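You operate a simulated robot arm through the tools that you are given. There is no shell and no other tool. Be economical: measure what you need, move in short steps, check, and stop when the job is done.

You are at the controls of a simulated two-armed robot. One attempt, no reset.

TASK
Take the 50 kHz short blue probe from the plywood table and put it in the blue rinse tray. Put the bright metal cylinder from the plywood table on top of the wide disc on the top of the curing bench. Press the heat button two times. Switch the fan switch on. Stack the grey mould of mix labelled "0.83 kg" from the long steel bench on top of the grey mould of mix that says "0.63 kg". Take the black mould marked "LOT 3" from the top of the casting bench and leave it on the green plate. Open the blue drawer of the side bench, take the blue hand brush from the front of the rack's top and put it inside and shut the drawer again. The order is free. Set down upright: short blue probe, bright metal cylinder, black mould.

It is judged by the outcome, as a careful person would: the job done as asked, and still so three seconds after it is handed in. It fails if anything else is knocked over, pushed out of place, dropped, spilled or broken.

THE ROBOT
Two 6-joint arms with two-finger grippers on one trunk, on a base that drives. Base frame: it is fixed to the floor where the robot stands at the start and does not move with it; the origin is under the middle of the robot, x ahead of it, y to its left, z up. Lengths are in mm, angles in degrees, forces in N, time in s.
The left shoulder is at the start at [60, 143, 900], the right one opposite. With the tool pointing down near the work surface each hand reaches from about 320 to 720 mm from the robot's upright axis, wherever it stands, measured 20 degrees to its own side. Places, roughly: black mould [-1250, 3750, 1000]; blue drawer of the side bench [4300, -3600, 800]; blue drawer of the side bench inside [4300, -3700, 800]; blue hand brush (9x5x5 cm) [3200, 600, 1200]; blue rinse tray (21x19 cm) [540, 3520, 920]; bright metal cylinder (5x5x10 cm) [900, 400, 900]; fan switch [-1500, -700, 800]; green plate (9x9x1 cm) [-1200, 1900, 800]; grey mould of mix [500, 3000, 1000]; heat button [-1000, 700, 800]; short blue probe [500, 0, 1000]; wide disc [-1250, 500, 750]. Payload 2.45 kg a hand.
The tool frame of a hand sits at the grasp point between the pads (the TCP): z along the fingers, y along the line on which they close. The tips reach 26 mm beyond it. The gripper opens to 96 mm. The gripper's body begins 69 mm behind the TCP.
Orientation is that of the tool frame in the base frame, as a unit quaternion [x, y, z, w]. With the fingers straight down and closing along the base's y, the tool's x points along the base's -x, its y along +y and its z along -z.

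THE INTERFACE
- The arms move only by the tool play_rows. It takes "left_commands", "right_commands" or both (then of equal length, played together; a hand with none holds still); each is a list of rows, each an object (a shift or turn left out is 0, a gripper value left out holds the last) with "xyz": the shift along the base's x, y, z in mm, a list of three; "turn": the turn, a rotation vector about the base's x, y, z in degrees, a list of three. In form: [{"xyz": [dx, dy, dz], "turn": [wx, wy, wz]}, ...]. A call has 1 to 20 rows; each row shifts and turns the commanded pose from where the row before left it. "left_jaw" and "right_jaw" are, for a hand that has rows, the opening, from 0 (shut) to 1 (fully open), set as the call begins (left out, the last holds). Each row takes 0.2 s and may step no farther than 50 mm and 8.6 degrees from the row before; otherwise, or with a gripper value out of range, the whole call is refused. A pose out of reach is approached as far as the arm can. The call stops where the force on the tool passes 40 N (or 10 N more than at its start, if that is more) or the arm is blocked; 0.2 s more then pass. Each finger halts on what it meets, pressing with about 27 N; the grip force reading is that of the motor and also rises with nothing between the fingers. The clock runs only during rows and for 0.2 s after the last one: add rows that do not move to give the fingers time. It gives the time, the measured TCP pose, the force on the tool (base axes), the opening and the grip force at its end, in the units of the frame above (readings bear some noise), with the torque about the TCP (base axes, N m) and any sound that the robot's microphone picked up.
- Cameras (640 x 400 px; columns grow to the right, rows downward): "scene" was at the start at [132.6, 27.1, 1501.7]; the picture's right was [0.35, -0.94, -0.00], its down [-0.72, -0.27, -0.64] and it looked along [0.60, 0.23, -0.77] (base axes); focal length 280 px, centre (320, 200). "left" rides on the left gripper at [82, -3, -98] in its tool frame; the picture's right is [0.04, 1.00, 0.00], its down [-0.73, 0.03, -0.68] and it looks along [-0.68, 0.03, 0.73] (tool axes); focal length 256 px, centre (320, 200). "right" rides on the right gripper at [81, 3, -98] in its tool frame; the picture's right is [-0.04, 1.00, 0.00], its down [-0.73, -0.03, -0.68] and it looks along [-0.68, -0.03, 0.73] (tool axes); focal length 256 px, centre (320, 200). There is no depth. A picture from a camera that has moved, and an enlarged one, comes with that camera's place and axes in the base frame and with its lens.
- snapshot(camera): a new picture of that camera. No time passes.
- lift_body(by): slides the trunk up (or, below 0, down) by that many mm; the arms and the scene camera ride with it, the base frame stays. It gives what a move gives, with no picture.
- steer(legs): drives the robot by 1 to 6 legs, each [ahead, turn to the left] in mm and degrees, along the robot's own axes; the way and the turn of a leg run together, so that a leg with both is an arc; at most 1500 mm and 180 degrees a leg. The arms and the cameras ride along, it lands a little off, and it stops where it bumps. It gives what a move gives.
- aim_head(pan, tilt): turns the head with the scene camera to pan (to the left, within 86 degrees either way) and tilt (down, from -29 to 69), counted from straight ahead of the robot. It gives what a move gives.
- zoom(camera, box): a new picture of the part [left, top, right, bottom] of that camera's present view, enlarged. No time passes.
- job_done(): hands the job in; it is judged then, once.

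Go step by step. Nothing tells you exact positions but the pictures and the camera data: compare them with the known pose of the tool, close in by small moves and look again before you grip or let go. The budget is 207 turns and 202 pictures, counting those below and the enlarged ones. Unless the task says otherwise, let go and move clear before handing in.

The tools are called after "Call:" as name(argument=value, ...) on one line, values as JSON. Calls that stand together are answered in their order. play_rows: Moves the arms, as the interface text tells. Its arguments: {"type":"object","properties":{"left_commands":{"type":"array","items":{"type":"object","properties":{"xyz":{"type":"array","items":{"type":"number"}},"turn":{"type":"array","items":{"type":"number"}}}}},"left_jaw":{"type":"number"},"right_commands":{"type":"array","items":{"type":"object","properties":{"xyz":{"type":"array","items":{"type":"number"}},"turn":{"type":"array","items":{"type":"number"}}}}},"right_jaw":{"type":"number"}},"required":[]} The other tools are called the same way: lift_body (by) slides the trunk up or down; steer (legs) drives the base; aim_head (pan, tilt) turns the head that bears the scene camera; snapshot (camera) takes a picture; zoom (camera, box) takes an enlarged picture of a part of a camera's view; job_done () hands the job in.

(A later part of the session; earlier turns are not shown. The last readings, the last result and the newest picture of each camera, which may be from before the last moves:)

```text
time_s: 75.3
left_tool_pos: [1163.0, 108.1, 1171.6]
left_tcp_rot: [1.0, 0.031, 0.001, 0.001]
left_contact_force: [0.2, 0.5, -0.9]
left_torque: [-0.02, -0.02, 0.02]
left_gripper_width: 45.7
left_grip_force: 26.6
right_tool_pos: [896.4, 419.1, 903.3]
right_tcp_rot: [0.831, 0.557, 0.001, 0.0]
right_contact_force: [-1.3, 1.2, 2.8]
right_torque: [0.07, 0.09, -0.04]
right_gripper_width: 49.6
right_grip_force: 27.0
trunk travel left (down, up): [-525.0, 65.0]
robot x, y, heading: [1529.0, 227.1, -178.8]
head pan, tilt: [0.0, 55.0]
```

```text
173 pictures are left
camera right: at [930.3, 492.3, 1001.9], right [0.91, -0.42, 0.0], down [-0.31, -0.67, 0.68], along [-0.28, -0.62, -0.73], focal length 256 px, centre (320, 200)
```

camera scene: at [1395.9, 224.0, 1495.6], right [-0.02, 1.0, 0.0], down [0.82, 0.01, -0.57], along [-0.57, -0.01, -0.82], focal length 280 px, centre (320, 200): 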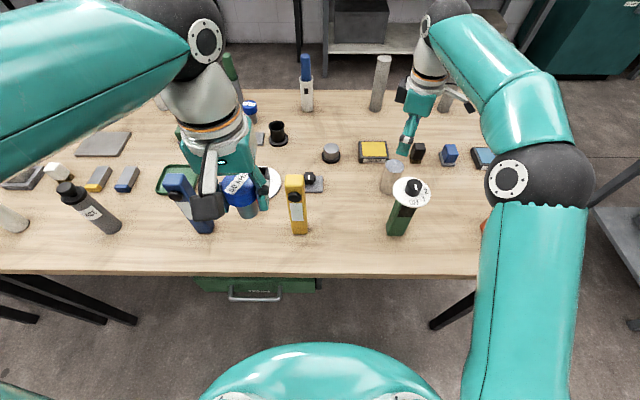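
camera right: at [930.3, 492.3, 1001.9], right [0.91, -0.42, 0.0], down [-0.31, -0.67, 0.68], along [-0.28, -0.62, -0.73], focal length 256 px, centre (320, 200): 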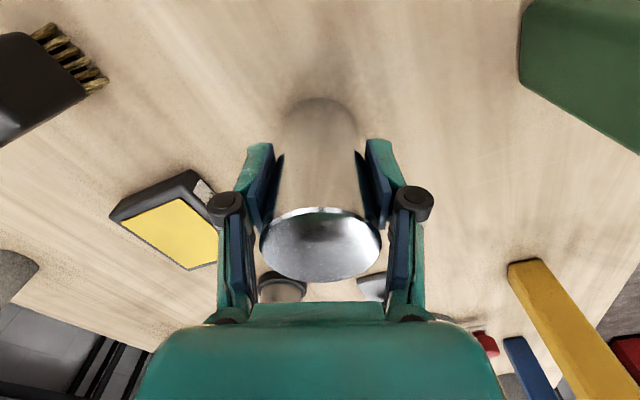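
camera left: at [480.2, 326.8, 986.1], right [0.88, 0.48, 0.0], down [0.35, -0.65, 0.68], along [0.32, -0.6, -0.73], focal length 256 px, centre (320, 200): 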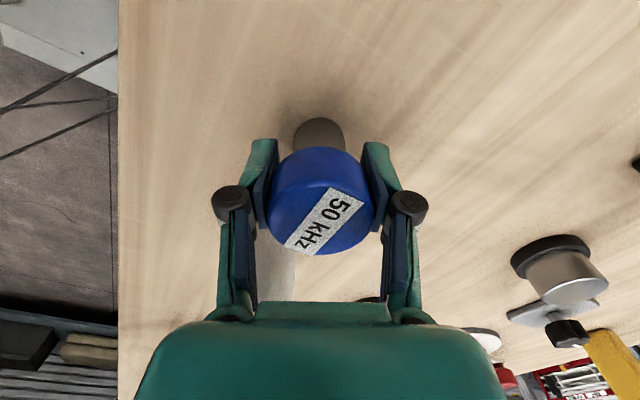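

Cylinder gripped at 50 mm. I lift it clear of the post and retract to the carrying pose.

Call:
play_rows(right_commands=[{"xyz": [0, 0, 20]}, {"xyz": [0, 0, 35]}, {"xyz": [0, 0, 40]}, {"xyz": [0, 0, 40]}, {"xyz": [8, 0, 40]}, {"xyz": [10, 0, 30]}, {"xyz": [12, 0, 30]}, {"xyz": [12, 0, 25]}, {"xyz": [15, -5, 5], "turn": [0, 0, -8]}, {"xyz": [28, -9, 0], "turn": [0, 0, -8]}, {"xyz": [28, -9, 0], "turn": [0, 0, -8]}, {"xyz": [28, -9, 0], "turn": [0, 0, -8]}, {"xyz": [28, -9, 0], "turn": [0, 0, -8]}, {"xyz": [28, -9, 0], "turn": [0, 0, -8]}, {"xyz": [28, -9, 0], "turn": [0, 0, -8]}, {"xyz": [28, -9, 0], "turn": [0, 0, -8]}])

Call:
snapshot(camera="scene")

```text
time_s: 78.7
left_tool_pos: [1163.9, 107.5, 1171.1]
left_tcp_rot: [1.0, 0.031, 0.0, 0.0]
left_contact_force: [0.2, 0.5, -0.7]
left_torque: [-0.03, -0.03, -0.01]
left_gripper_width: 45.8
left_grip_force: 27.2
right_tool_pos: [1148.1, 348.6, 1160.1]
right_tcp_rot: [0.999, 0.032, 0.001, 0.0]
right_contact_force: [-0.1, -0.1, -5.7]
right_torque: [-0.02, -0.03, 0.02]
right_gripper_width: 49.6
right_grip_force: 26.7
right hand out of reach, approached as far as the arm can: row 8
trunk travel left (down, up): [-525.0, 65.0]
robot x, y, heading: [1527.5, 223.1, -179.0]
head pan, tilt: [0.0, 55.0]
```

```text
172 pictures are left
camera scene: at [1397.0, 224.1, 1495.7], right [-0.02, 1.0, 0.0], down [0.82, 0.01, -0.57], along [-0.57, -0.01, -0.82], focal length 280 px, centre (320, 200)
```

scene: 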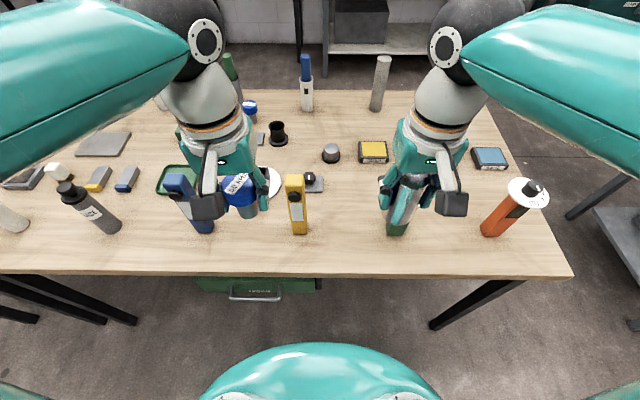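

I back off and turn toward +y.

Call:
steer(legs=[[-120, 0], [0, -30], [0, -30], [0, -31]])

```text
time_s: 84.6
left_tool_pos: [1494.0, 586.7, 1171.2]
left_tcp_rot: [0.763, -0.646, -0.002, 0.002]
left_contact_force: [1.6, 0.5, -1.3]
left_torque: [-0.04, 0.07, 0.0]
left_gripper_width: 45.7
left_grip_force: 27.3
right_tool_pos: [1733.5, 627.2, 1159.1]
right_tcp_rot: [0.764, -0.646, 0.001, 0.003]
right_contact_force: [0.6, 0.8, -5.9]
right_torque: [-0.08, 0.09, 0.04]
right_gripper_width: 49.4
right_grip_force: 26.5
trunk travel left (down, up): [-525.0, 65.0]
robot x, y, heading: [1595.5, 225.5, 95.0]
head pan, tilt: [0.0, 55.0]
stopped in leg 4: the robot was blocked; the commanded pose is now the measured one
```

Short separate turns work. I continue to the gap.

Call:
steer(legs=[[0, -4], [1000, 0]])

Call:
steer(legs=[[0, 45]])

Call:
steer(legs=[[0, 45]])

```text
time_s: 90.4
left_tool_pos: [1504.2, 1604.4, 1171.8]
left_tcp_rot: [0.738, -0.675, 0.0, 0.0]
left_contact_force: [-0.4, -0.2, -0.9]
left_torque: [-0.01, 0.0, -0.01]
left_gripper_width: 45.8
left_grip_force: 27.0
right_tool_pos: [1744.1, 1625.9, 1160.6]
right_tcp_rot: [0.739, -0.673, 0.001, 0.001]
right_contact_force: [0.2, 0.4, -6.0]
right_torque: [-0.05, -0.03, 0.0]
right_gripper_width: 49.4
right_grip_force: 27.3
trunk travel left (down, up): [-525.0, 65.0]
robot x, y, heading: [1579.7, 1237.2, 90.8]
head pan, tilt: [0.0, 55.0]
```

```text
time_s: 93.1
left_tool_pos: [1262.6, 1438.4, 1173.4]
left_tcp_rot: [0.943, -0.334, 0.001, 0.001]
left_contact_force: [0.1, 0.4, -1.5]
left_torque: [-0.01, -0.02, 0.0]
left_gripper_width: 45.7
left_grip_force: 26.7
right_tool_pos: [1414.7, 1627.2, 1160.7]
right_tcp_rot: [0.943, -0.333, 0.002, 0.0]
right_contact_force: [-0.4, 0.4, -5.2]
right_torque: [0.0, -0.03, -0.04]
right_gripper_width: 49.4
right_grip_force: 26.7
trunk travel left (down, up): [-525.0, 65.0]
robot x, y, heading: [1596.0, 1254.1, 136.2]
head pan, tilt: [0.0, 55.0]
```

```text
time_s: 95.8
left_tool_pos: [1230.6, 1152.1, 1173.0]
left_tcp_rot: [0.999, 0.046, 0.0, 0.0]
left_contact_force: [0.2, -0.2, -0.9]
left_torque: [0.01, 0.0, 0.02]
left_gripper_width: 45.7
left_grip_force: 27.1
right_tool_pos: [1208.9, 1392.9, 1161.8]
right_tcp_rot: [0.999, 0.046, 0.002, -0.001]
right_contact_force: [0.3, 1.4, -6.0]
right_torque: [-0.01, -0.03, 0.04]
right_gripper_width: 49.8
right_grip_force: 27.0
trunk travel left (down, up): [-525.0, 65.0]
robot x, y, heading: [1600.1, 1287.7, -179.7]
head pan, tilt: [0.0, 55.0]
```

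Heading -x at y≈1288; I angle slightly left and drive through the gap.

Call:
steer(legs=[[0, 2.5], [1500, 0], [120, 0]])

Call:
steer(legs=[[0, -45]])

Call:
steer(legs=[[0, -47]])

Call:
aim_head(pan=-20, tilt=25)

Call:
snapshot(camera="scene")

```text
time_s: 104.6
left_tool_pos: [-379.8, 1046.6, 1172.6]
left_tcp_rot: [0.997, 0.075, 0.002, 0.001]
left_contact_force: [-0.6, -0.4, -1.5]
left_torque: [0.0, -0.09, 0.03]
left_gripper_width: 45.7
left_grip_force: 26.7
right_tool_pos: [-416.6, 1284.3, 1160.9]
right_tcp_rot: [0.997, 0.077, 0.003, 0.0]
right_contact_force: [-0.8, 0.1, -5.6]
right_torque: [0.01, -0.07, -0.01]
right_gripper_width: 49.5
right_grip_force: 27.0
trunk travel left (down, up): [-525.0, 65.0]
robot x, y, heading: [-20.8, 1197.4, -176.5]
head pan, tilt: [0.0, 55.0]
```

```text
time_s: 107.3
left_tool_pos: [-385.3, 1342.1, 1173.4]
left_tcp_rot: [0.951, -0.31, 0.001, 0.001]
left_contact_force: [0.5, 0.8, -0.2]
left_torque: [-0.04, -0.01, -0.01]
left_gripper_width: 45.3
left_grip_force: 27.5
right_tool_pos: [-243.8, 1538.0, 1161.9]
right_tcp_rot: [0.952, -0.308, 0.003, 0.001]
right_contact_force: [-0.9, 0.3, -5.8]
right_torque: [-0.01, -0.04, 0.02]
right_gripper_width: 49.4
right_grip_force: 26.9
trunk travel left (down, up): [-525.0, 65.0]
robot x, y, heading: [-41.1, 1180.4, 139.3]
head pan, tilt: [0.0, 55.0]
```

```text
time_s: 110.1
left_tool_pos: [-154.5, 1544.4, 1174.4]
left_tcp_rot: [0.748, -0.664, 0.0, 0.002]
left_contact_force: [0.2, 0.4, -0.6]
left_torque: [0.0, -0.01, 0.01]
left_gripper_width: 45.8
left_grip_force: 27.1
right_tool_pos: [84.2, 1573.6, 1161.6]
right_tcp_rot: [0.75, -0.662, 0.002, 0.002]
right_contact_force: [-0.4, 0.2, -5.1]
right_torque: [-0.06, -0.01, -0.03]
right_gripper_width: 49.8
right_grip_force: 26.4
trunk travel left (down, up): [-525.0, 65.0]
robot x, y, heading: [-73.7, 1183.2, 92.4]
head pan, tilt: [0.0, 55.0]
```

```text
time_s: 111.0
left_tool_pos: [-154.2, 1543.3, 1174.2]
left_tcp_rot: [0.748, -0.663, 0.0, 0.002]
left_contact_force: [0.8, 0.2, -1.7]
left_torque: [0.02, 0.04, -0.02]
left_gripper_width: 45.8
left_grip_force: 27.0
right_tool_pos: [85.5, 1573.7, 1163.4]
right_tcp_rot: [0.75, -0.662, 0.002, 0.003]
right_contact_force: [0.8, 0.8, -5.8]
right_torque: [-0.01, 0.05, 0.05]
right_gripper_width: 49.4
right_grip_force: 27.5
trunk travel left (down, up): [-525.0, 65.0]
robot x, y, heading: [-69.0, 1180.4, 92.4]
head pan, tilt: [-20.0, 25.0]
```

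```text
171 pictures are left
camera scene: at [-44.5, 1328.5, 1539.5], right [0.95, -0.3, 0.0], down [-0.13, -0.4, -0.91], along [0.27, 0.86, -0.42], focal length 280 px, centre (320, 200)
```

scene: 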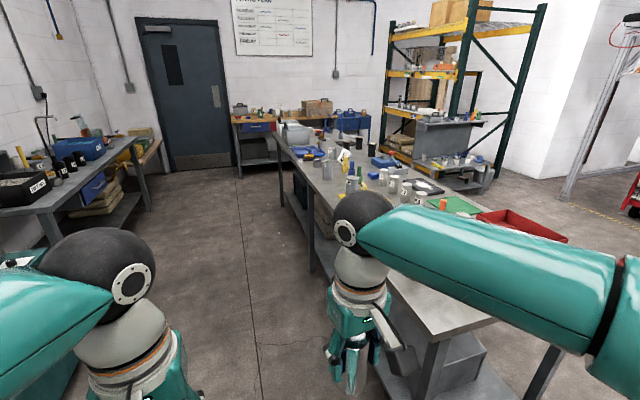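

The curing bench area is to my left; I look there to place the cylinder first.

Call:
aim_head(pan=86, tilt=25)

Call:
snapshot(camera="scene")

Call:
steer(legs=[[0, 60]])

Call:
aim_head(pan=70, tilt=30)

Call:
snapshot(camera="scene")

```text
time_s: 112.9
left_tool_pos: [-154.6, 1543.7, 1174.3]
left_tcp_rot: [0.748, -0.664, 0.0, 0.002]
left_contact_force: [0.6, 0.1, -0.8]
left_torque: [-0.01, 0.02, -0.03]
left_gripper_width: 45.5
left_grip_force: 26.5
right_tool_pos: [84.9, 1572.0, 1163.4]
right_tcp_rot: [0.75, -0.662, 0.002, 0.002]
right_contact_force: [0.1, 0.0, -4.8]
right_torque: [-0.01, 0.02, 0.03]
right_gripper_width: 49.3
right_grip_force: 26.7
trunk travel left (down, up): [-525.0, 65.0]
robot x, y, heading: [-73.0, 1180.0, 92.3]
head pan, tilt: [85.9, 25.0]
```

```text
170 pictures are left
camera scene: at [-165.5, 1243.3, 1539.7], right [0.03, 1.0, 0.0], down [0.42, -0.01, -0.91], along [-0.91, 0.03, -0.42], focal length 280 px, centre (320, 200)
```

scene: 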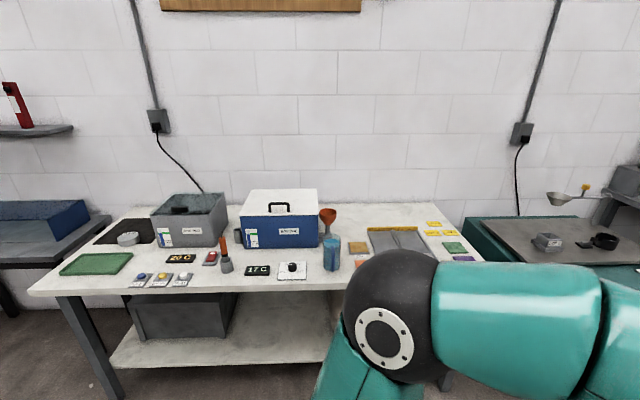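

```text
time_s: 116.2
left_tool_pos: [-432.2, 1290.1, 1172.9]
left_tcp_rot: [0.98, -0.199, 0.002, 0.001]
left_contact_force: [-0.2, -0.1, -1.0]
left_torque: [0.0, -0.01, 0.0]
left_gripper_width: 45.3
left_grip_force: 27.1
right_tool_pos: [-337.9, 1511.7, 1162.1]
right_tcp_rot: [0.98, -0.198, 0.003, 0.001]
right_contact_force: [-0.2, -0.3, -5.0]
right_torque: [-0.02, -0.04, 0.03]
right_gripper_width: 49.4
right_grip_force: 26.5
trunk travel left (down, up): [-525.0, 65.0]
robot x, y, heading: [-56.1, 1217.0, 152.2]
head pan, tilt: [85.9, 25.0]
```

```text
time_s: 117.0
left_tool_pos: [-429.8, 1291.0, 1175.1]
left_tcp_rot: [0.98, -0.2, 0.0, 0.002]
left_contact_force: [1.8, 0.8, -2.2]
left_torque: [-0.06, 0.01, 0.01]
left_gripper_width: 45.4
left_grip_force: 26.6
right_tool_pos: [-335.7, 1515.6, 1163.8]
right_tcp_rot: [0.98, -0.199, 0.003, 0.001]
right_contact_force: [-0.2, 0.3, -5.1]
right_torque: [-0.07, -0.05, -0.01]
right_gripper_width: 49.6
right_grip_force: 27.0
trunk travel left (down, up): [-525.0, 65.0]
robot x, y, heading: [-54.9, 1215.6, 152.4]
head pan, tilt: [70.0, 30.0]
```

```text
169 pictures are left
camera scene: at [-174.8, 1184.7, 1531.9], right [-0.67, 0.74, 0.0], down [0.37, 0.33, -0.87], along [-0.64, -0.58, -0.5], focal length 280 px, centre (320, 200)
```

scene: 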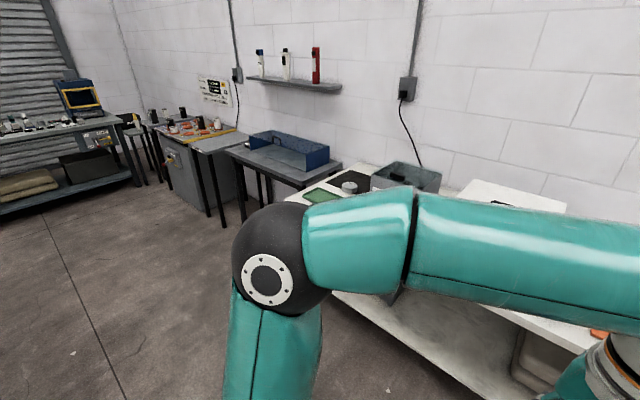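

The first view shows the curing bench: disc at its left rear, three labelled buttons in front, and a dial. I drive closer in front of the disc to look properly.

Call:
steer(legs=[[0, 40]])

Call:
steer(legs=[[0, 38], [780, 0]])

Call:
steer(legs=[[0, -48]])

Call:
aim_head(pan=0, tilt=40)

Call:
snapshot(camera="scene")

```text
time_s: 119.5
left_tool_pos: [-390.1, 1034.0, 1175.6]
left_tcp_rot: [0.99, 0.144, 0.002, 0.0]
left_contact_force: [-0.4, 0.3, -1.5]
left_torque: [-0.04, -0.01, 0.02]
left_gripper_width: 45.5
left_grip_force: 27.4
right_tool_pos: [-458.7, 1265.2, 1163.2]
right_tcp_rot: [0.989, 0.145, 0.003, 0.0]
right_contact_force: [-0.2, 0.2, -5.7]
right_torque: [0.02, -0.02, 0.02]
right_gripper_width: 49.5
right_grip_force: 26.1
trunk travel left (down, up): [-525.0, 65.0]
robot x, y, heading: [-56.5, 1239.3, -168.9]
head pan, tilt: [70.0, 30.0]
```

```text
time_s: 125.7
left_tool_pos: [-707.4, 293.9, 1175.5]
left_tcp_rot: [0.893, 0.451, 0.002, -0.001]
left_contact_force: [-0.7, 0.0, -1.8]
left_torque: [0.03, -0.03, -0.02]
left_gripper_width: 46.0
left_grip_force: 26.9
right_tool_pos: [-900.7, 437.4, 1164.1]
right_tcp_rot: [0.891, 0.453, 0.002, -0.001]
right_contact_force: [0.7, 0.0, -6.7]
right_torque: [0.05, -0.04, -0.01]
right_gripper_width: 49.6
right_grip_force: 27.4
trunk travel left (down, up): [-525.0, 65.0]
robot x, y, heading: [-565.5, 655.1, -131.7]
head pan, tilt: [70.0, 30.0]
```

```text
time_s: 128.6
left_tool_pos: [-930.6, 528.4, 1175.7]
left_tcp_rot: [0.999, 0.039, 0.002, 0.001]
left_contact_force: [-0.2, 0.5, -1.1]
left_torque: [0.06, 0.0, -0.01]
left_gripper_width: 45.4
left_grip_force: 26.8
right_tool_pos: [-949.5, 769.1, 1163.7]
right_tcp_rot: [0.999, 0.041, 0.002, 0.0]
right_contact_force: [-0.6, 0.2, -5.4]
right_torque: [-0.01, -0.04, 0.01]
right_gripper_width: 49.4
right_grip_force: 26.8
trunk travel left (down, up): [-525.0, 65.0]
robot x, y, heading: [-562.5, 619.4, 179.5]
head pan, tilt: [70.0, 30.0]
```

```text
time_s: 130.0
left_tool_pos: [-930.8, 527.3, 1175.7]
left_tcp_rot: [0.999, 0.039, 0.001, 0.001]
left_contact_force: [0.1, -0.1, -0.4]
left_torque: [-0.02, -0.03, -0.01]
left_gripper_width: 45.7
left_grip_force: 27.8
right_tool_pos: [-950.9, 768.7, 1163.8]
right_tcp_rot: [0.999, 0.041, 0.003, 0.0]
right_contact_force: [0.2, -0.3, -5.4]
right_torque: [0.0, -0.02, 0.02]
right_gripper_width: 49.3
right_grip_force: 26.9
trunk travel left (down, up): [-525.0, 65.0]
robot x, y, heading: [-563.9, 621.5, 179.7]
head pan, tilt: [0.0, 40.0]
```

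```text
168 pictures are left
camera scene: at [-710.1, 624.9, 1516.3], right [0.0, 1.0, 0.0], down [0.64, 0.0, -0.77], along [-0.77, 0.0, -0.64], focal length 280 px, centre (320, 200)
```

scene: 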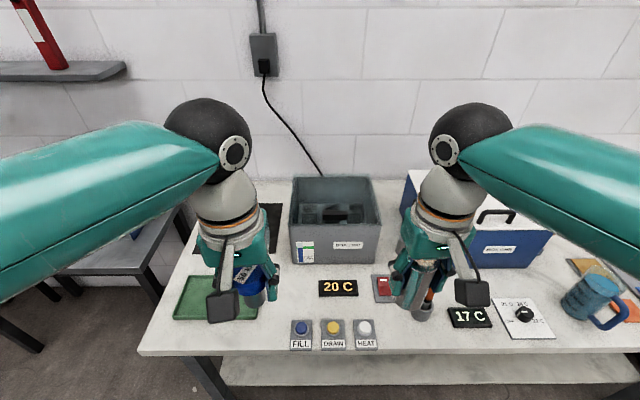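

I see the FILL, DRAIN and HEAT buttons; the disc is hidden behind my left hand. I view from the left camera.

Call:
snapshot(camera="left")

Call:
snapshot(camera="right")

```text
167 pictures are left
camera left: at [-849.5, 537.2, 1274.4], right [0.12, -0.99, 0.0], down [-0.73, -0.09, 0.68], along [-0.67, -0.08, -0.74], focal length 256 px, centre (320, 200)
```

left: 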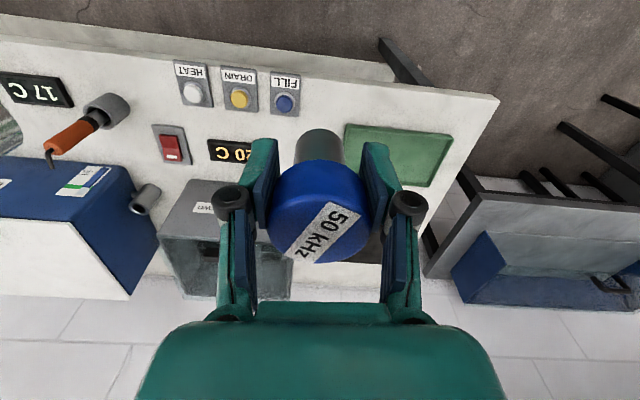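

```text
166 pictures are left
camera right: at [-869.6, 772.0, 1262.8], right [0.04, -1.0, 0.0], down [-0.74, -0.03, 0.67], along [-0.67, -0.03, -0.74], focal length 256 px, centre (320, 200)
```

right: 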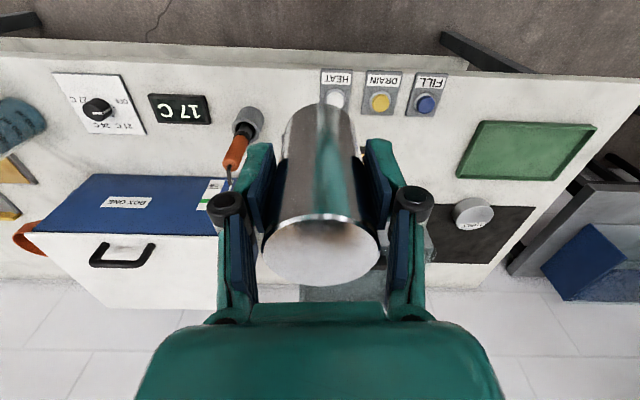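

The wide disc stands on the dark mat at about [-1305, 375, 820]. I shift sideways to stand in front of it.

Call:
steer(legs=[[0, 45]])

Call:
steer(legs=[[0, 32], [400, 0]])

Call:
steer(legs=[[0, -45]])

Call:
steer(legs=[[0, -30]])

Call:
snapshot(camera="scene")

Call:
snapshot(camera="right")

```text
time_s: 132.7
left_tool_pos: [-761.0, 299.5, 1174.9]
left_tcp_rot: [0.912, 0.41, 0.002, -0.001]
left_contact_force: [-0.5, -0.3, -0.3]
left_torque: [0.03, -0.01, -0.01]
left_gripper_width: 45.5
left_grip_force: 26.4
right_tool_pos: [-942.2, 458.7, 1163.4]
right_tcp_rot: [0.911, 0.413, 0.003, -0.001]
right_contact_force: [-0.1, -0.2, -4.3]
right_torque: [0.04, -0.01, 0.03]
right_gripper_width: 49.4
right_grip_force: 27.1
trunk travel left (down, up): [-525.0, 65.0]
robot x, y, heading: [-584.7, 647.6, -136.7]
head pan, tilt: [0.0, 40.0]
```

```text
time_s: 136.9
left_tool_pos: [-650.2, -126.4, 1176.0]
left_tcp_rot: [0.763, 0.647, 0.002, -0.001]
left_contact_force: [0.0, 0.1, -1.2]
left_torque: [0.03, 0.0, -0.02]
left_gripper_width: 45.8
left_grip_force: 27.0
right_tool_pos: [-888.1, -86.2, 1164.0]
right_tcp_rot: [0.762, 0.647, 0.003, -0.002]
right_contact_force: [-0.6, 0.6, -6.2]
right_torque: [0.07, -0.01, -0.05]
right_gripper_width: 49.6
right_grip_force: 27.0
trunk travel left (down, up): [-525.0, 65.0]
robot x, y, heading: [-684.0, 262.2, -104.5]
head pan, tilt: [0.0, 40.0]
```

```text
time_s: 139.7
left_tool_pos: [-940.7, -33.3, 1176.5]
left_tcp_rot: [0.954, 0.298, 0.002, 0.0]
left_contact_force: [-0.7, -0.3, -1.8]
left_torque: [-0.02, -0.02, 0.0]
left_gripper_width: 45.6
left_grip_force: 26.9
right_tool_pos: [-1078.0, 164.0, 1164.4]
right_tcp_rot: [0.954, 0.3, 0.002, -0.001]
right_contact_force: [-0.1, 0.1, -5.3]
right_torque: [0.01, -0.06, 0.03]
right_gripper_width: 49.4
right_grip_force: 27.5
trunk travel left (down, up): [-525.0, 65.0]
robot x, y, heading: [-673.7, 234.3, -150.2]
head pan, tilt: [0.0, 40.0]
```

```text
time_s: 141.7
left_tool_pos: [-1039.5, 137.7, 1177.1]
left_tcp_rot: [0.999, 0.04, 0.001, 0.001]
left_contact_force: [1.5, 0.1, -0.9]
left_torque: [0.02, -0.01, 0.03]
left_gripper_width: 45.7
left_grip_force: 27.0
right_tool_pos: [-1059.1, 377.4, 1165.1]
right_tcp_rot: [0.999, 0.041, 0.003, 0.0]
right_contact_force: [0.0, 0.0, -5.0]
right_torque: [0.04, -0.06, -0.03]
right_gripper_width: 49.6
right_grip_force: 26.8
trunk travel left (down, up): [-525.0, 65.0]
robot x, y, heading: [-670.2, 213.1, 180.1]
head pan, tilt: [0.0, 40.0]
```

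```text
165 pictures are left
camera scene: at [-818.8, 215.9, 1516.3], right [0.0, 1.0, 0.0], down [0.64, 0.0, -0.77], along [-0.77, 0.0, -0.64], focal length 280 px, centre (320, 200)
```

scene: 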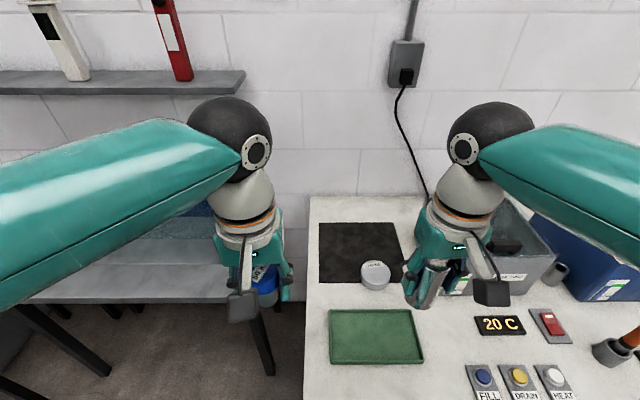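

```text
164 pictures are left
camera right: at [-978.3, 380.7, 1264.0], right [0.04, -1.0, 0.0], down [-0.74, -0.03, 0.67], along [-0.67, -0.03, -0.74], focal length 256 px, centre (320, 200)
```

right: 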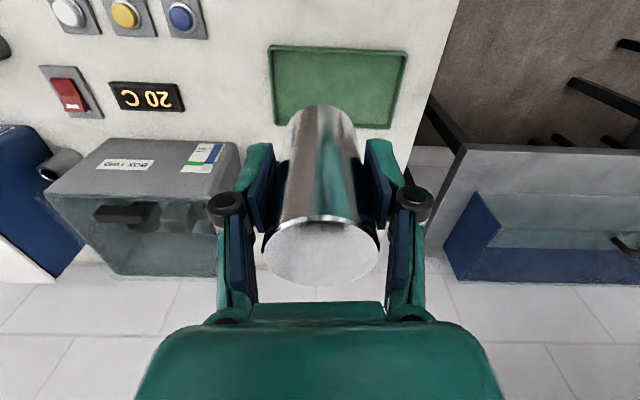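

The disc is visible at roughly [-1335, 385]. I zoom to measure it.

Call:
zoom(camera="scene", box=[310, 210, 470, 310])

```text
4.00 times, centred on (390, 260) of scene
camera zoom: at [-818.8, 215.9, 1516.3], right [0.0, 1.0, 0.0], down [0.64, 0.0, -0.77], along [-0.77, 0.0, -0.64], focal length 1120 px, centre (40, -40)
```

zoom: 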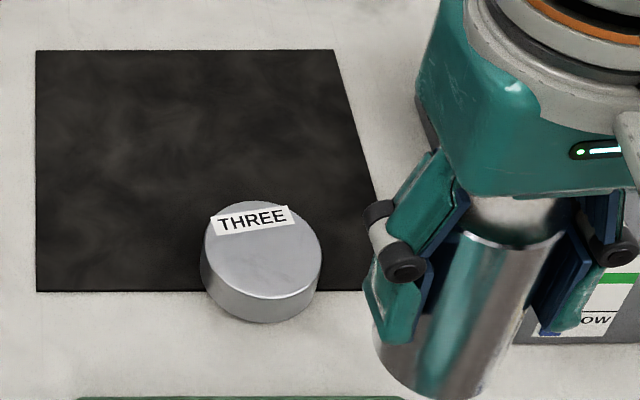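

The disc (9 cm wide, label THREE) is at about [-1318, 379], top ~824. I bring the cylinder over it, still well above.

Call:
play_rows(right_commands=[{"xyz": [-20, 0, -20]}, {"xyz": [-30, 0, -20]}, {"xyz": [-30, 0, -20]}, {"xyz": [-30, 0, -20]}, {"xyz": [-30, 0, -20]}, {"xyz": [-30, 0, -20]}, {"xyz": [-30, 0, -20]}, {"xyz": [-30, 0, -20]}, {"xyz": [-25, 2, -10]}, {"xyz": [0, 0, 0]}])

Call:
snapshot(camera="right")

Call:
zoom(camera="scene", box=[310, 160, 470, 310])

```text
time_s: 143.9
left_tool_pos: [-1039.3, 137.9, 1178.0]
left_tcp_rot: [0.999, 0.039, 0.0, 0.001]
left_contact_force: [0.3, -0.6, -1.2]
left_torque: [0.02, 0.02, -0.03]
left_gripper_width: 45.6
left_grip_force: 27.0
right_tool_pos: [-1313.2, 379.4, 993.3]
right_tcp_rot: [0.999, 0.041, 0.003, 0.0]
right_contact_force: [0.2, -0.2, -5.4]
right_torque: [-0.02, -0.03, -0.01]
right_gripper_width: 49.4
right_grip_force: 26.9
trunk travel left (down, up): [-525.0, 65.0]
robot x, y, heading: [-672.0, 216.2, 180.0]
head pan, tilt: [0.0, 40.0]
```

```text
162 pictures are left
camera right: at [-1232.5, 382.6, 1092.2], right [0.04, -1.0, 0.0], down [-0.74, -0.03, 0.67], along [-0.67, -0.03, -0.74], focal length 256 px, centre (320, 200)
```

right: 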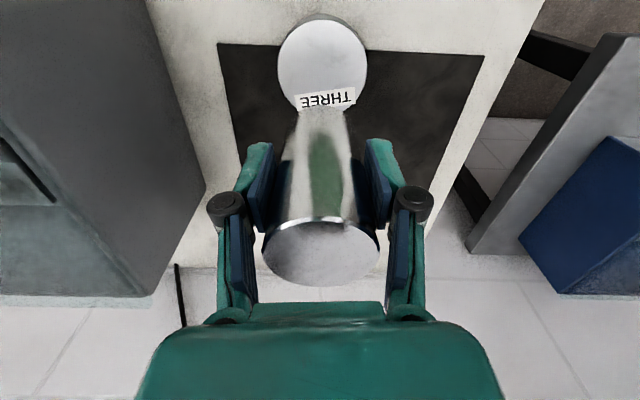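

```text
2.67 times, centred on (390, 235) of scene
camera zoom: at [-818.6, 216.0, 1516.3], right [0.0, 1.0, 0.0], down [0.64, 0.0, -0.77], along [-0.77, 0.0, -0.64], focal length 746 px, centre (133, 107)
```

zoom: 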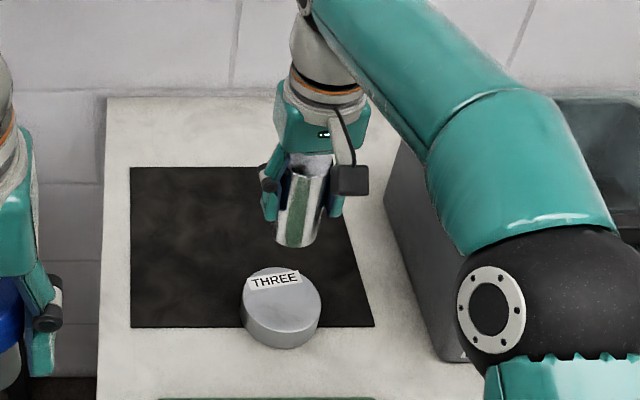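

The two views agree on the disc at about [-1303, 376], top ~835. I align and lower toward it.

Call:
play_rows(right_commands=[{"xyz": [10, -3, 0]}, {"xyz": [0, 0, -25]}, {"xyz": [0, 0, -25]}, {"xyz": [0, 0, -20]}, {"xyz": [0, 0, 0]}])

Call:
snapshot(camera="right")

Call:
zoom(camera="scene", box=[310, 160, 470, 310])

```text
time_s: 145.1
left_tool_pos: [-1039.6, 136.0, 1177.8]
left_tcp_rot: [0.999, 0.04, 0.002, 0.001]
left_contact_force: [0.2, -0.4, -1.9]
left_torque: [-0.03, -0.03, -0.02]
left_gripper_width: 45.5
left_grip_force: 27.1
right_tool_pos: [-1304.4, 376.7, 924.6]
right_tcp_rot: [0.999, 0.042, 0.004, -0.001]
right_contact_force: [-0.2, -0.8, -5.3]
right_torque: [-0.03, -0.06, -0.03]
right_gripper_width: 49.6
right_grip_force: 27.5
trunk travel left (down, up): [-525.0, 65.0]
robot x, y, heading: [-675.7, 215.9, 179.9]
head pan, tilt: [0.0, 40.0]
```

```text
160 pictures are left
camera right: at [-1223.5, 380.3, 1023.3], right [0.04, -1.0, 0.0], down [-0.74, -0.03, 0.67], along [-0.67, -0.03, -0.74], focal length 256 px, centre (320, 200)
```

right: 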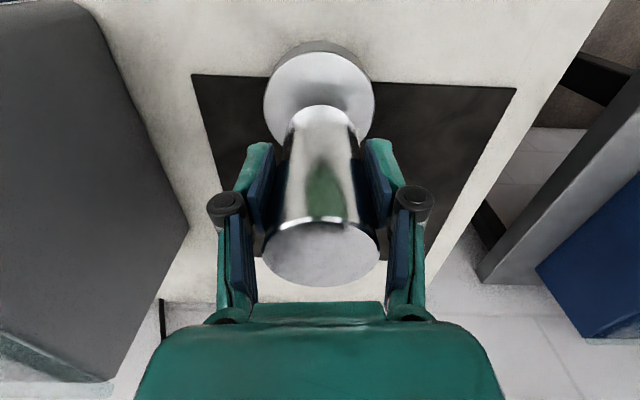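

```text
2.67 times, centred on (390, 235) of scene
camera zoom: at [-819.1, 215.9, 1516.3], right [0.0, 1.0, 0.0], down [0.64, 0.0, -0.77], along [-0.77, 0.0, -0.64], focal length 746 px, centre (133, 107)
```

zoom: 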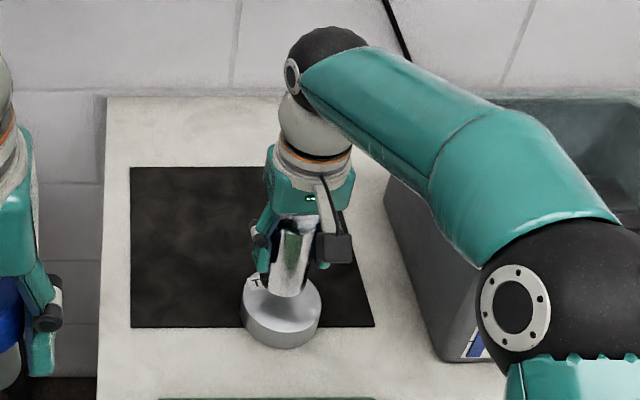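

Well aligned. I lower gently until contact.

Call:
play_rows(right_commands=[{"xyz": [2, 0, -8]}, {"xyz": [0, 0, -6]}, {"xyz": [0, 0, -4]}, {"xyz": [0, 0, -3]}, {"xyz": [0, 0, 0]}])

Call:
zoom(camera="scene", box=[330, 200, 430, 300])

```text
time_s: 146.3
left_tool_pos: [-1040.7, 137.8, 1177.4]
left_tcp_rot: [0.999, 0.041, 0.002, 0.0]
left_contact_force: [0.1, 0.0, -1.7]
left_torque: [0.01, -0.01, 0.01]
left_gripper_width: 45.5
left_grip_force: 26.8
right_tool_pos: [-1302.9, 376.8, 904.3]
right_tcp_rot: [0.999, 0.042, 0.004, 0.0]
right_contact_force: [-0.2, -0.4, -4.2]
right_torque: [0.02, -0.07, -0.02]
right_gripper_width: 49.4
right_grip_force: 26.5
trunk travel left (down, up): [-525.0, 65.0]
robot x, y, heading: [-676.4, 218.7, 179.7]
head pan, tilt: [0.0, 40.0]
```

```text
4.00 times, centred on (380, 250) of scene
camera zoom: at [-819.4, 216.0, 1516.2], right [0.0, 1.0, 0.0], down [0.64, 0.0, -0.77], along [-0.77, 0.0, -0.64], focal length 1120 px, centre (80, 0)
```

zoom: 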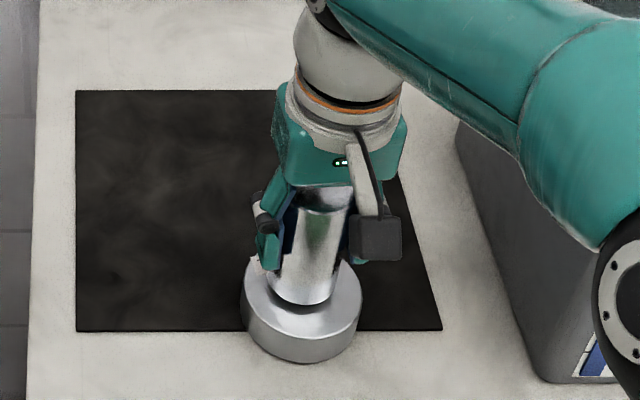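

Nearly touching; I lower in fine steps watching the force.

Call:
play_rows(right_commands=[{"xyz": [0, 0, -3]}, {"xyz": [0, 0, 0]}, {"xyz": [0, 0, -3]}, {"xyz": [0, 0, 0]}])

Call:
play_rows(right_commands=[{"xyz": [0, 0, -2]}, {"xyz": [0, 0, 0]}])

Call:
play_rows(right_commands=[{"xyz": [0, 0, -2]}, {"xyz": [0, 0, 0]}])

```text
time_s: 147.3
left_tool_pos: [-1040.2, 138.8, 1177.3]
left_tcp_rot: [0.999, 0.04, 0.001, 0.001]
left_contact_force: [0.0, 0.7, -1.3]
left_torque: [0.03, -0.01, 0.03]
left_gripper_width: 45.6
left_grip_force: 27.3
right_tool_pos: [-1303.0, 377.4, 898.3]
right_tcp_rot: [0.999, 0.041, 0.003, 0.0]
right_contact_force: [0.6, 0.3, -4.0]
right_torque: [-0.02, 0.01, -0.03]
right_gripper_width: 49.6
right_grip_force: 27.0
trunk travel left (down, up): [-525.0, 65.0]
robot x, y, heading: [-675.1, 216.9, 180.1]
head pan, tilt: [0.0, 40.0]
```

```text
time_s: 147.9
left_tool_pos: [-1039.4, 137.4, 1178.7]
left_tcp_rot: [0.999, 0.04, 0.0, 0.001]
left_contact_force: [0.2, 0.3, -0.9]
left_torque: [0.03, -0.01, 0.0]
left_gripper_width: 45.7
left_grip_force: 27.4
right_tool_pos: [-1302.7, 376.5, 898.6]
right_tcp_rot: [0.999, 0.042, 0.001, 0.0]
right_contact_force: [0.6, -0.2, 5.9]
right_torque: [-0.07, 0.3, 0.07]
right_gripper_width: 49.5
right_grip_force: 27.5
trunk travel left (down, up): [-525.0, 65.0]
robot x, y, heading: [-673.7, 215.6, 180.0]
head pan, tilt: [0.0, 40.0]
```

```text
time_s: 148.5
left_tool_pos: [-1037.1, 136.4, 1179.1]
left_tcp_rot: [0.999, 0.04, -0.001, 0.0]
left_contact_force: [-0.2, -0.1, -1.4]
left_torque: [-0.02, -0.03, 0.03]
left_gripper_width: 45.8
left_grip_force: 27.0
right_tool_pos: [-1300.5, 377.0, 897.7]
right_tcp_rot: [0.999, 0.042, 0.0, -0.001]
right_contact_force: [-1.0, -0.1, 20.4]
right_torque: [0.03, 0.29, -0.05]
right_gripper_width: 49.5
right_grip_force: 27.6
trunk travel left (down, up): [-525.0, 65.0]
robot x, y, heading: [-674.5, 218.4, 179.7]
head pan, tilt: [0.0, 40.0]
```

Contact made. I relieve the pressure, open and lift clear.

Call:
play_rows(right_commands=[{"xyz": [0, 0, 2]}, {"xyz": [0, 0, 0]}])

Call:
play_rows(right_commands=[{"xyz": [0, 0, 0]}, {"xyz": [0, 0, 0]}, {"xyz": [0, 0, 0]}, {"xyz": [0, 0, 0]}, {"xyz": [0, 0, 20]}, {"xyz": [0, 0, 30]}, {"xyz": [0, 0, 40]}, {"xyz": [0, 0, 40]}, {"xyz": [20, 0, 40]}, {"xyz": [30, 0, 20]}, {"xyz": [40, 0, 20]}, {"xyz": [40, 0, 20]}], right_jaw=1)

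Call:
zoom(camera="scene", box=[310, 180, 590, 390])

Call:
snapshot(camera="right")

```text
time_s: 149.1
left_tool_pos: [-1038.4, 137.5, 1178.0]
left_tcp_rot: [0.999, 0.04, 0.001, 0.001]
left_contact_force: [0.4, 0.0, -1.6]
left_torque: [-0.05, 0.01, 0.0]
left_gripper_width: 45.7
left_grip_force: 27.0
right_tool_pos: [-1301.2, 377.0, 896.3]
right_tcp_rot: [0.999, 0.042, 0.002, 0.0]
right_contact_force: [-7.3, 1.0, 16.0]
right_torque: [-0.04, 0.71, -0.04]
right_gripper_width: 49.7
right_grip_force: 27.6
trunk travel left (down, up): [-525.0, 65.0]
robot x, y, heading: [-674.1, 219.3, 180.0]
head pan, tilt: [0.0, 40.0]
```

```text
time_s: 151.7
left_tool_pos: [-1038.7, 137.3, 1178.6]
left_tcp_rot: [0.999, 0.04, 0.001, 0.0]
left_contact_force: [-0.4, 0.8, -1.2]
left_torque: [-0.03, -0.02, -0.01]
left_gripper_width: 45.5
left_grip_force: 27.0
right_tool_pos: [-1171.3, 375.8, 1125.7]
right_tcp_rot: [0.999, 0.043, 0.003, 0.0]
right_contact_force: [0.5, -0.3, -0.6]
right_torque: [0.0, 0.01, -0.01]
right_gripper_width: 96.0
right_grip_force: 0.1
trunk travel left (down, up): [-525.0, 65.0]
robot x, y, heading: [-671.9, 216.6, 180.1]
head pan, tilt: [0.0, 40.0]
```

```text
1.90 times, centred on (450, 285) of scene
camera zoom: at [-817.0, 215.9, 1516.5], right [0.0, 1.0, 0.0], down [0.64, 0.0, -0.77], along [-0.77, 0.0, -0.64], focal length 533 px, centre (72, 38)
```

zoom: 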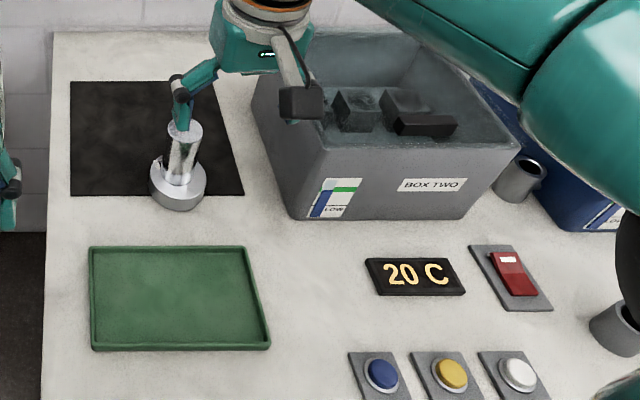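

```text
156 pictures are left
camera right: at [-1089.8, 379.3, 1225.3], right [0.04, -1.0, 0.0], down [-0.74, -0.03, 0.68], along [-0.67, -0.03, -0.74], focal length 256 px, centre (320, 200)
```

right: 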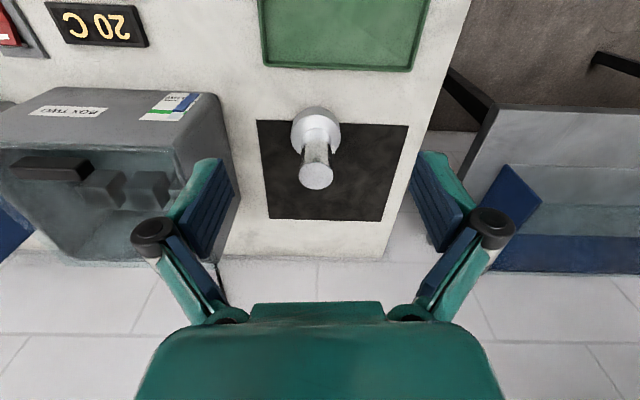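

The cylinder stands on the disc. Next I close the right hand and move it above the HEAT button near [-1037, 727].

Call:
play_rows(right_commands=[{"xyz": [15, 39, 0]}, {"xyz": [15, 39, 0]}, {"xyz": [15, 39, 0]}, {"xyz": [15, 39, 0]}, {"xyz": [15, 39, 0]}, {"xyz": [15, 39, -20]}, {"xyz": [15, 39, -30]}, {"xyz": [15, 39, -40]}, {"xyz": [14, 39, -40]}, {"xyz": [0, 0, 0]}], right_jaw=0)

Call:
aim_head(pan=-50, tilt=50)

Call:
snapshot(camera="scene")

Call:
snapshot(camera="right")

```text
refused: row 7 steps farther than a row can; nothing moved
```

```text
time_s: 152.9
left_tool_pos: [-1039.6, 137.2, 1178.6]
left_tcp_rot: [0.999, 0.041, 0.001, 0.001]
left_contact_force: [-0.4, 0.7, -1.5]
left_torque: [-0.04, 0.0, 0.03]
left_gripper_width: 45.8
left_grip_force: 26.5
right_tool_pos: [-1173.6, 376.8, 1127.9]
right_tcp_rot: [0.999, 0.042, 0.003, -0.001]
right_contact_force: [1.1, 0.0, -0.2]
right_torque: [-0.02, 0.01, 0.01]
right_gripper_width: 96.1
right_grip_force: 0.1
trunk travel left (down, up): [-525.0, 65.0]
robot x, y, heading: [-674.1, 215.1, 179.9]
head pan, tilt: [-50.0, 50.0]
```

```text
155 pictures are left
camera scene: at [-783.0, 274.8, 1502.2], right [0.77, 0.64, 0.0], down [0.49, -0.59, -0.64], along [-0.41, 0.49, -0.77], focal length 280 px, centre (320, 200)
```

scene: 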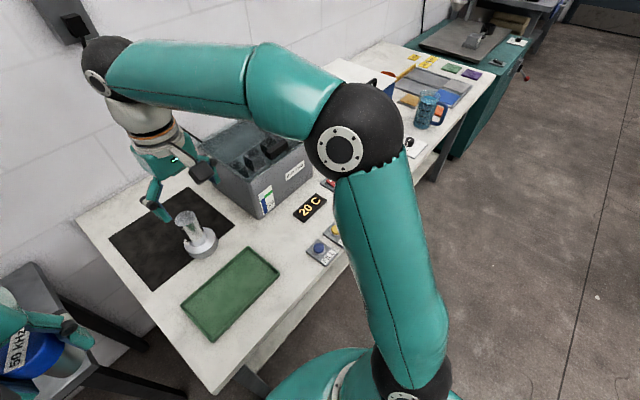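

```text
154 pictures are left
camera right: at [-1091.8, 379.3, 1224.7], right [0.04, -1.0, 0.0], down [-0.74, -0.03, 0.67], along [-0.67, -0.03, -0.74], focal length 256 px, centre (320, 200)
```

right: 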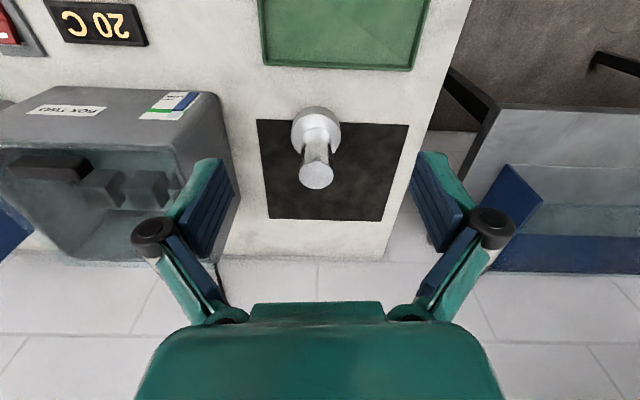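

Row size was slightly over; I resend with smaller rows.

Call:
play_rows(right_commands=[{"xyz": [14, 35, 0]}, {"xyz": [14, 35, 0]}, {"xyz": [14, 35, 0]}, {"xyz": [14, 35, 0]}, {"xyz": [14, 35, 0]}, {"xyz": [14, 35, -20]}, {"xyz": [14, 35, -30]}, {"xyz": [13, 35, -30]}, {"xyz": [13, 35, -30]}, {"xyz": [13, 35, -20]}, {"xyz": [0, 0, 0]}], right_jaw=0)

Call:
snapshot(camera="scene")

Call:
snapshot(camera="right")

```text
time_s: 155.3
left_tool_pos: [-1039.8, 137.1, 1178.4]
left_tcp_rot: [0.999, 0.04, 0.001, 0.001]
left_contact_force: [-0.2, -0.5, -1.7]
left_torque: [0.04, 0.01, 0.02]
left_gripper_width: 45.7
left_grip_force: 27.3
right_tool_pos: [-1035.8, 726.2, 995.5]
right_tcp_rot: [0.999, 0.042, 0.003, -0.001]
right_contact_force: [-0.3, -0.5, -0.2]
right_torque: [0.0, 0.02, -0.01]
right_gripper_width: 0.0
right_grip_force: 26.7
trunk travel left (down, up): [-525.0, 65.0]
robot x, y, heading: [-670.2, 216.0, 179.8]
head pan, tilt: [-50.0, 50.0]
```

```text
153 pictures are left
camera scene: at [-782.8, 274.3, 1502.2], right [0.77, 0.64, 0.0], down [0.49, -0.59, -0.64], along [-0.41, 0.49, -0.77], focal length 280 px, centre (320, 200)
```

scene: 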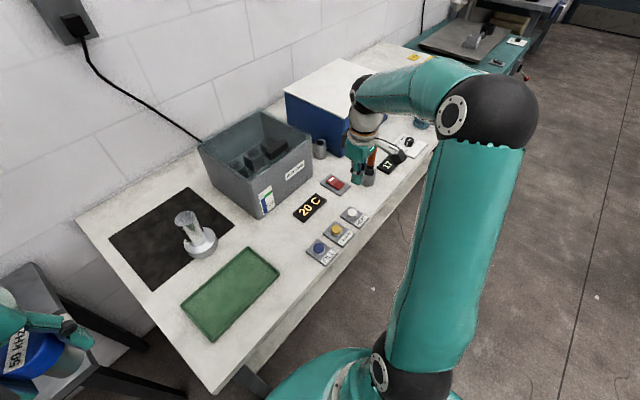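

```text
152 pictures are left
camera right: at [-954.9, 728.3, 1094.2], right [0.04, -1.0, 0.0], down [-0.74, -0.03, 0.67], along [-0.67, -0.03, -0.74], focal length 256 px, centre (320, 200)
```

right: 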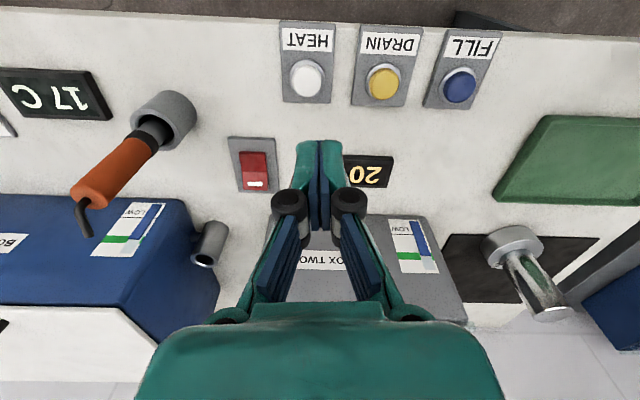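

The HEAT button computes to about [-1036, 733]. I lower part-way and recheck.

Call:
play_rows(right_commands=[{"xyz": [-1, 7, -40]}, {"xyz": [0, 0, -40]}, {"xyz": [0, 0, -20]}, {"xyz": [0, 0, 0]}])

Call:
snapshot(camera="right")

Call:
zoom(camera="scene", box=[290, 130, 430, 260])

```text
time_s: 156.3
left_tool_pos: [-1040.1, 135.8, 1177.7]
left_tcp_rot: [0.999, 0.04, 0.001, 0.001]
left_contact_force: [-0.5, -0.6, -1.8]
left_torque: [0.02, -0.02, -0.02]
left_gripper_width: 45.8
left_grip_force: 27.0
right_tool_pos: [-1036.0, 732.8, 897.3]
right_tcp_rot: [0.999, 0.043, 0.003, 0.0]
right_contact_force: [-0.3, -0.4, -0.5]
right_torque: [-0.01, -0.01, -0.01]
right_gripper_width: 0.0
right_grip_force: 26.8
trunk travel left (down, up): [-525.0, 65.0]
robot x, y, heading: [-671.6, 217.3, 179.7]
head pan, tilt: [-50.0, 50.0]
```

```text
151 pictures are left
camera right: at [-954.6, 735.5, 995.1], right [0.04, -1.0, 0.0], down [-0.74, -0.03, 0.67], along [-0.67, -0.03, -0.74], focal length 256 px, centre (320, 200)
```

right: 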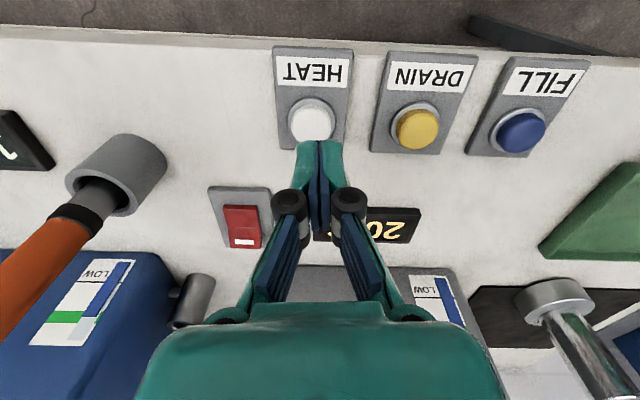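

```text
3.08 times, centred on (360, 195) of scene
camera zoom: at [-782.6, 274.7, 1502.2], right [0.77, 0.64, 0.0], down [0.49, -0.59, -0.64], along [-0.41, 0.49, -0.77], focal length 861 px, centre (197, 215)
```

zoom: 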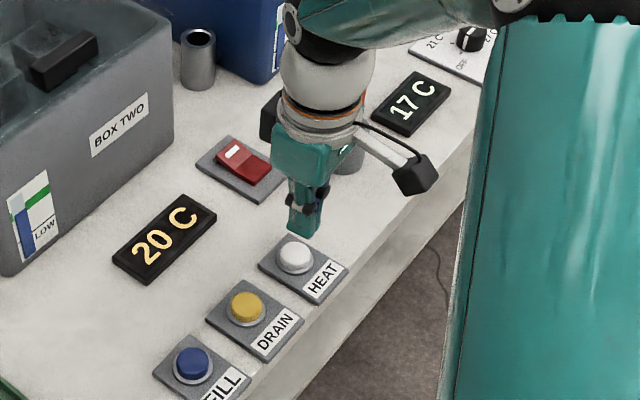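

Refined: button at [-1040, 738], top ~815. I descend and press gently.

Call:
play_rows(right_commands=[{"xyz": [-4, 5, -20]}, {"xyz": [0, 0, -20]}, {"xyz": [0, 0, -8]}, {"xyz": [0, 0, 0]}])

Call:
snapshot(camera="right")

Call:
zoom(camera="scene", box=[290, 130, 430, 260])

```text
time_s: 157.3
left_tool_pos: [-1039.1, 137.3, 1177.0]
left_tcp_rot: [0.999, 0.04, 0.001, 0.001]
left_contact_force: [-0.1, -0.4, -1.8]
left_torque: [0.01, -0.01, 0.03]
left_gripper_width: 45.4
left_grip_force: 27.3
right_tool_pos: [-1038.9, 738.1, 847.8]
right_tcp_rot: [0.999, 0.042, 0.004, 0.0]
right_contact_force: [-0.1, 0.3, 0.1]
right_torque: [0.0, 0.01, -0.01]
right_gripper_width: 0.0
right_grip_force: 27.3
trunk travel left (down, up): [-525.0, 65.0]
robot x, y, heading: [-675.9, 213.7, 179.8]
head pan, tilt: [-50.0, 50.0]
```

```text
149 pictures are left
camera right: at [-958.5, 741.6, 947.1], right [0.04, -1.0, 0.0], down [-0.74, -0.03, 0.67], along [-0.67, -0.03, -0.74], focal length 256 px, centre (320, 200)
```

right: 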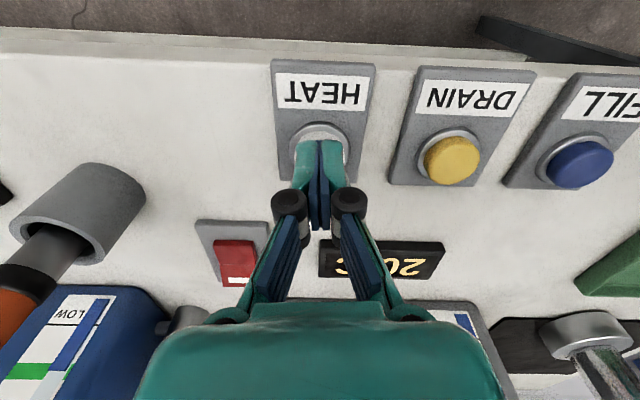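

```text
3.08 times, centred on (360, 195) of scene
camera zoom: at [-782.7, 274.8, 1502.2], right [0.77, 0.64, 0.0], down [0.49, -0.59, -0.64], along [-0.41, 0.49, -0.77], focal length 861 px, centre (197, 215)
```

zoom: 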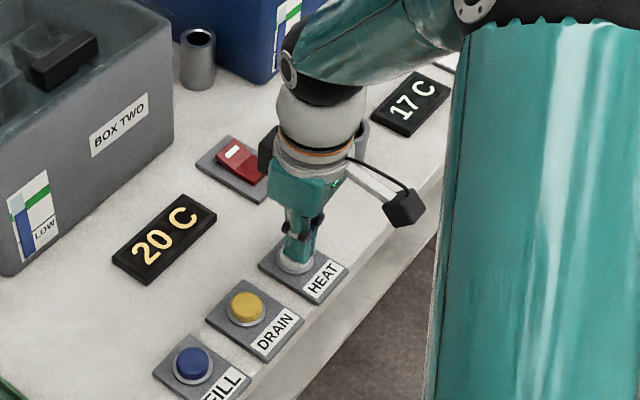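

The fingertips are right on the button. I press down in small steps.

Call:
play_rows(right_commands=[{"xyz": [0, 0, -3]}, {"xyz": [0, 0, -3]}, {"xyz": [0, 0, -3]}])

```text
time_s: 158.1
left_tool_pos: [-1039.2, 137.8, 1178.0]
left_tcp_rot: [0.999, 0.04, 0.001, 0.001]
left_contact_force: [0.0, 0.4, -0.9]
left_torque: [0.0, -0.05, 0.02]
left_gripper_width: 45.7
left_grip_force: 26.8
right_tool_pos: [-1039.6, 738.5, 841.6]
right_tcp_rot: [0.999, 0.041, 0.002, 0.0]
right_contact_force: [-1.2, -0.3, 3.7]
right_torque: [-0.01, 0.06, 0.01]
right_gripper_width: 6.1
right_grip_force: 28.8
trunk travel left (down, up): [-525.0, 65.0]
robot x, y, heading: [-673.2, 216.8, 179.7]
head pan, tilt: [-50.0, 50.0]
heard: click
```

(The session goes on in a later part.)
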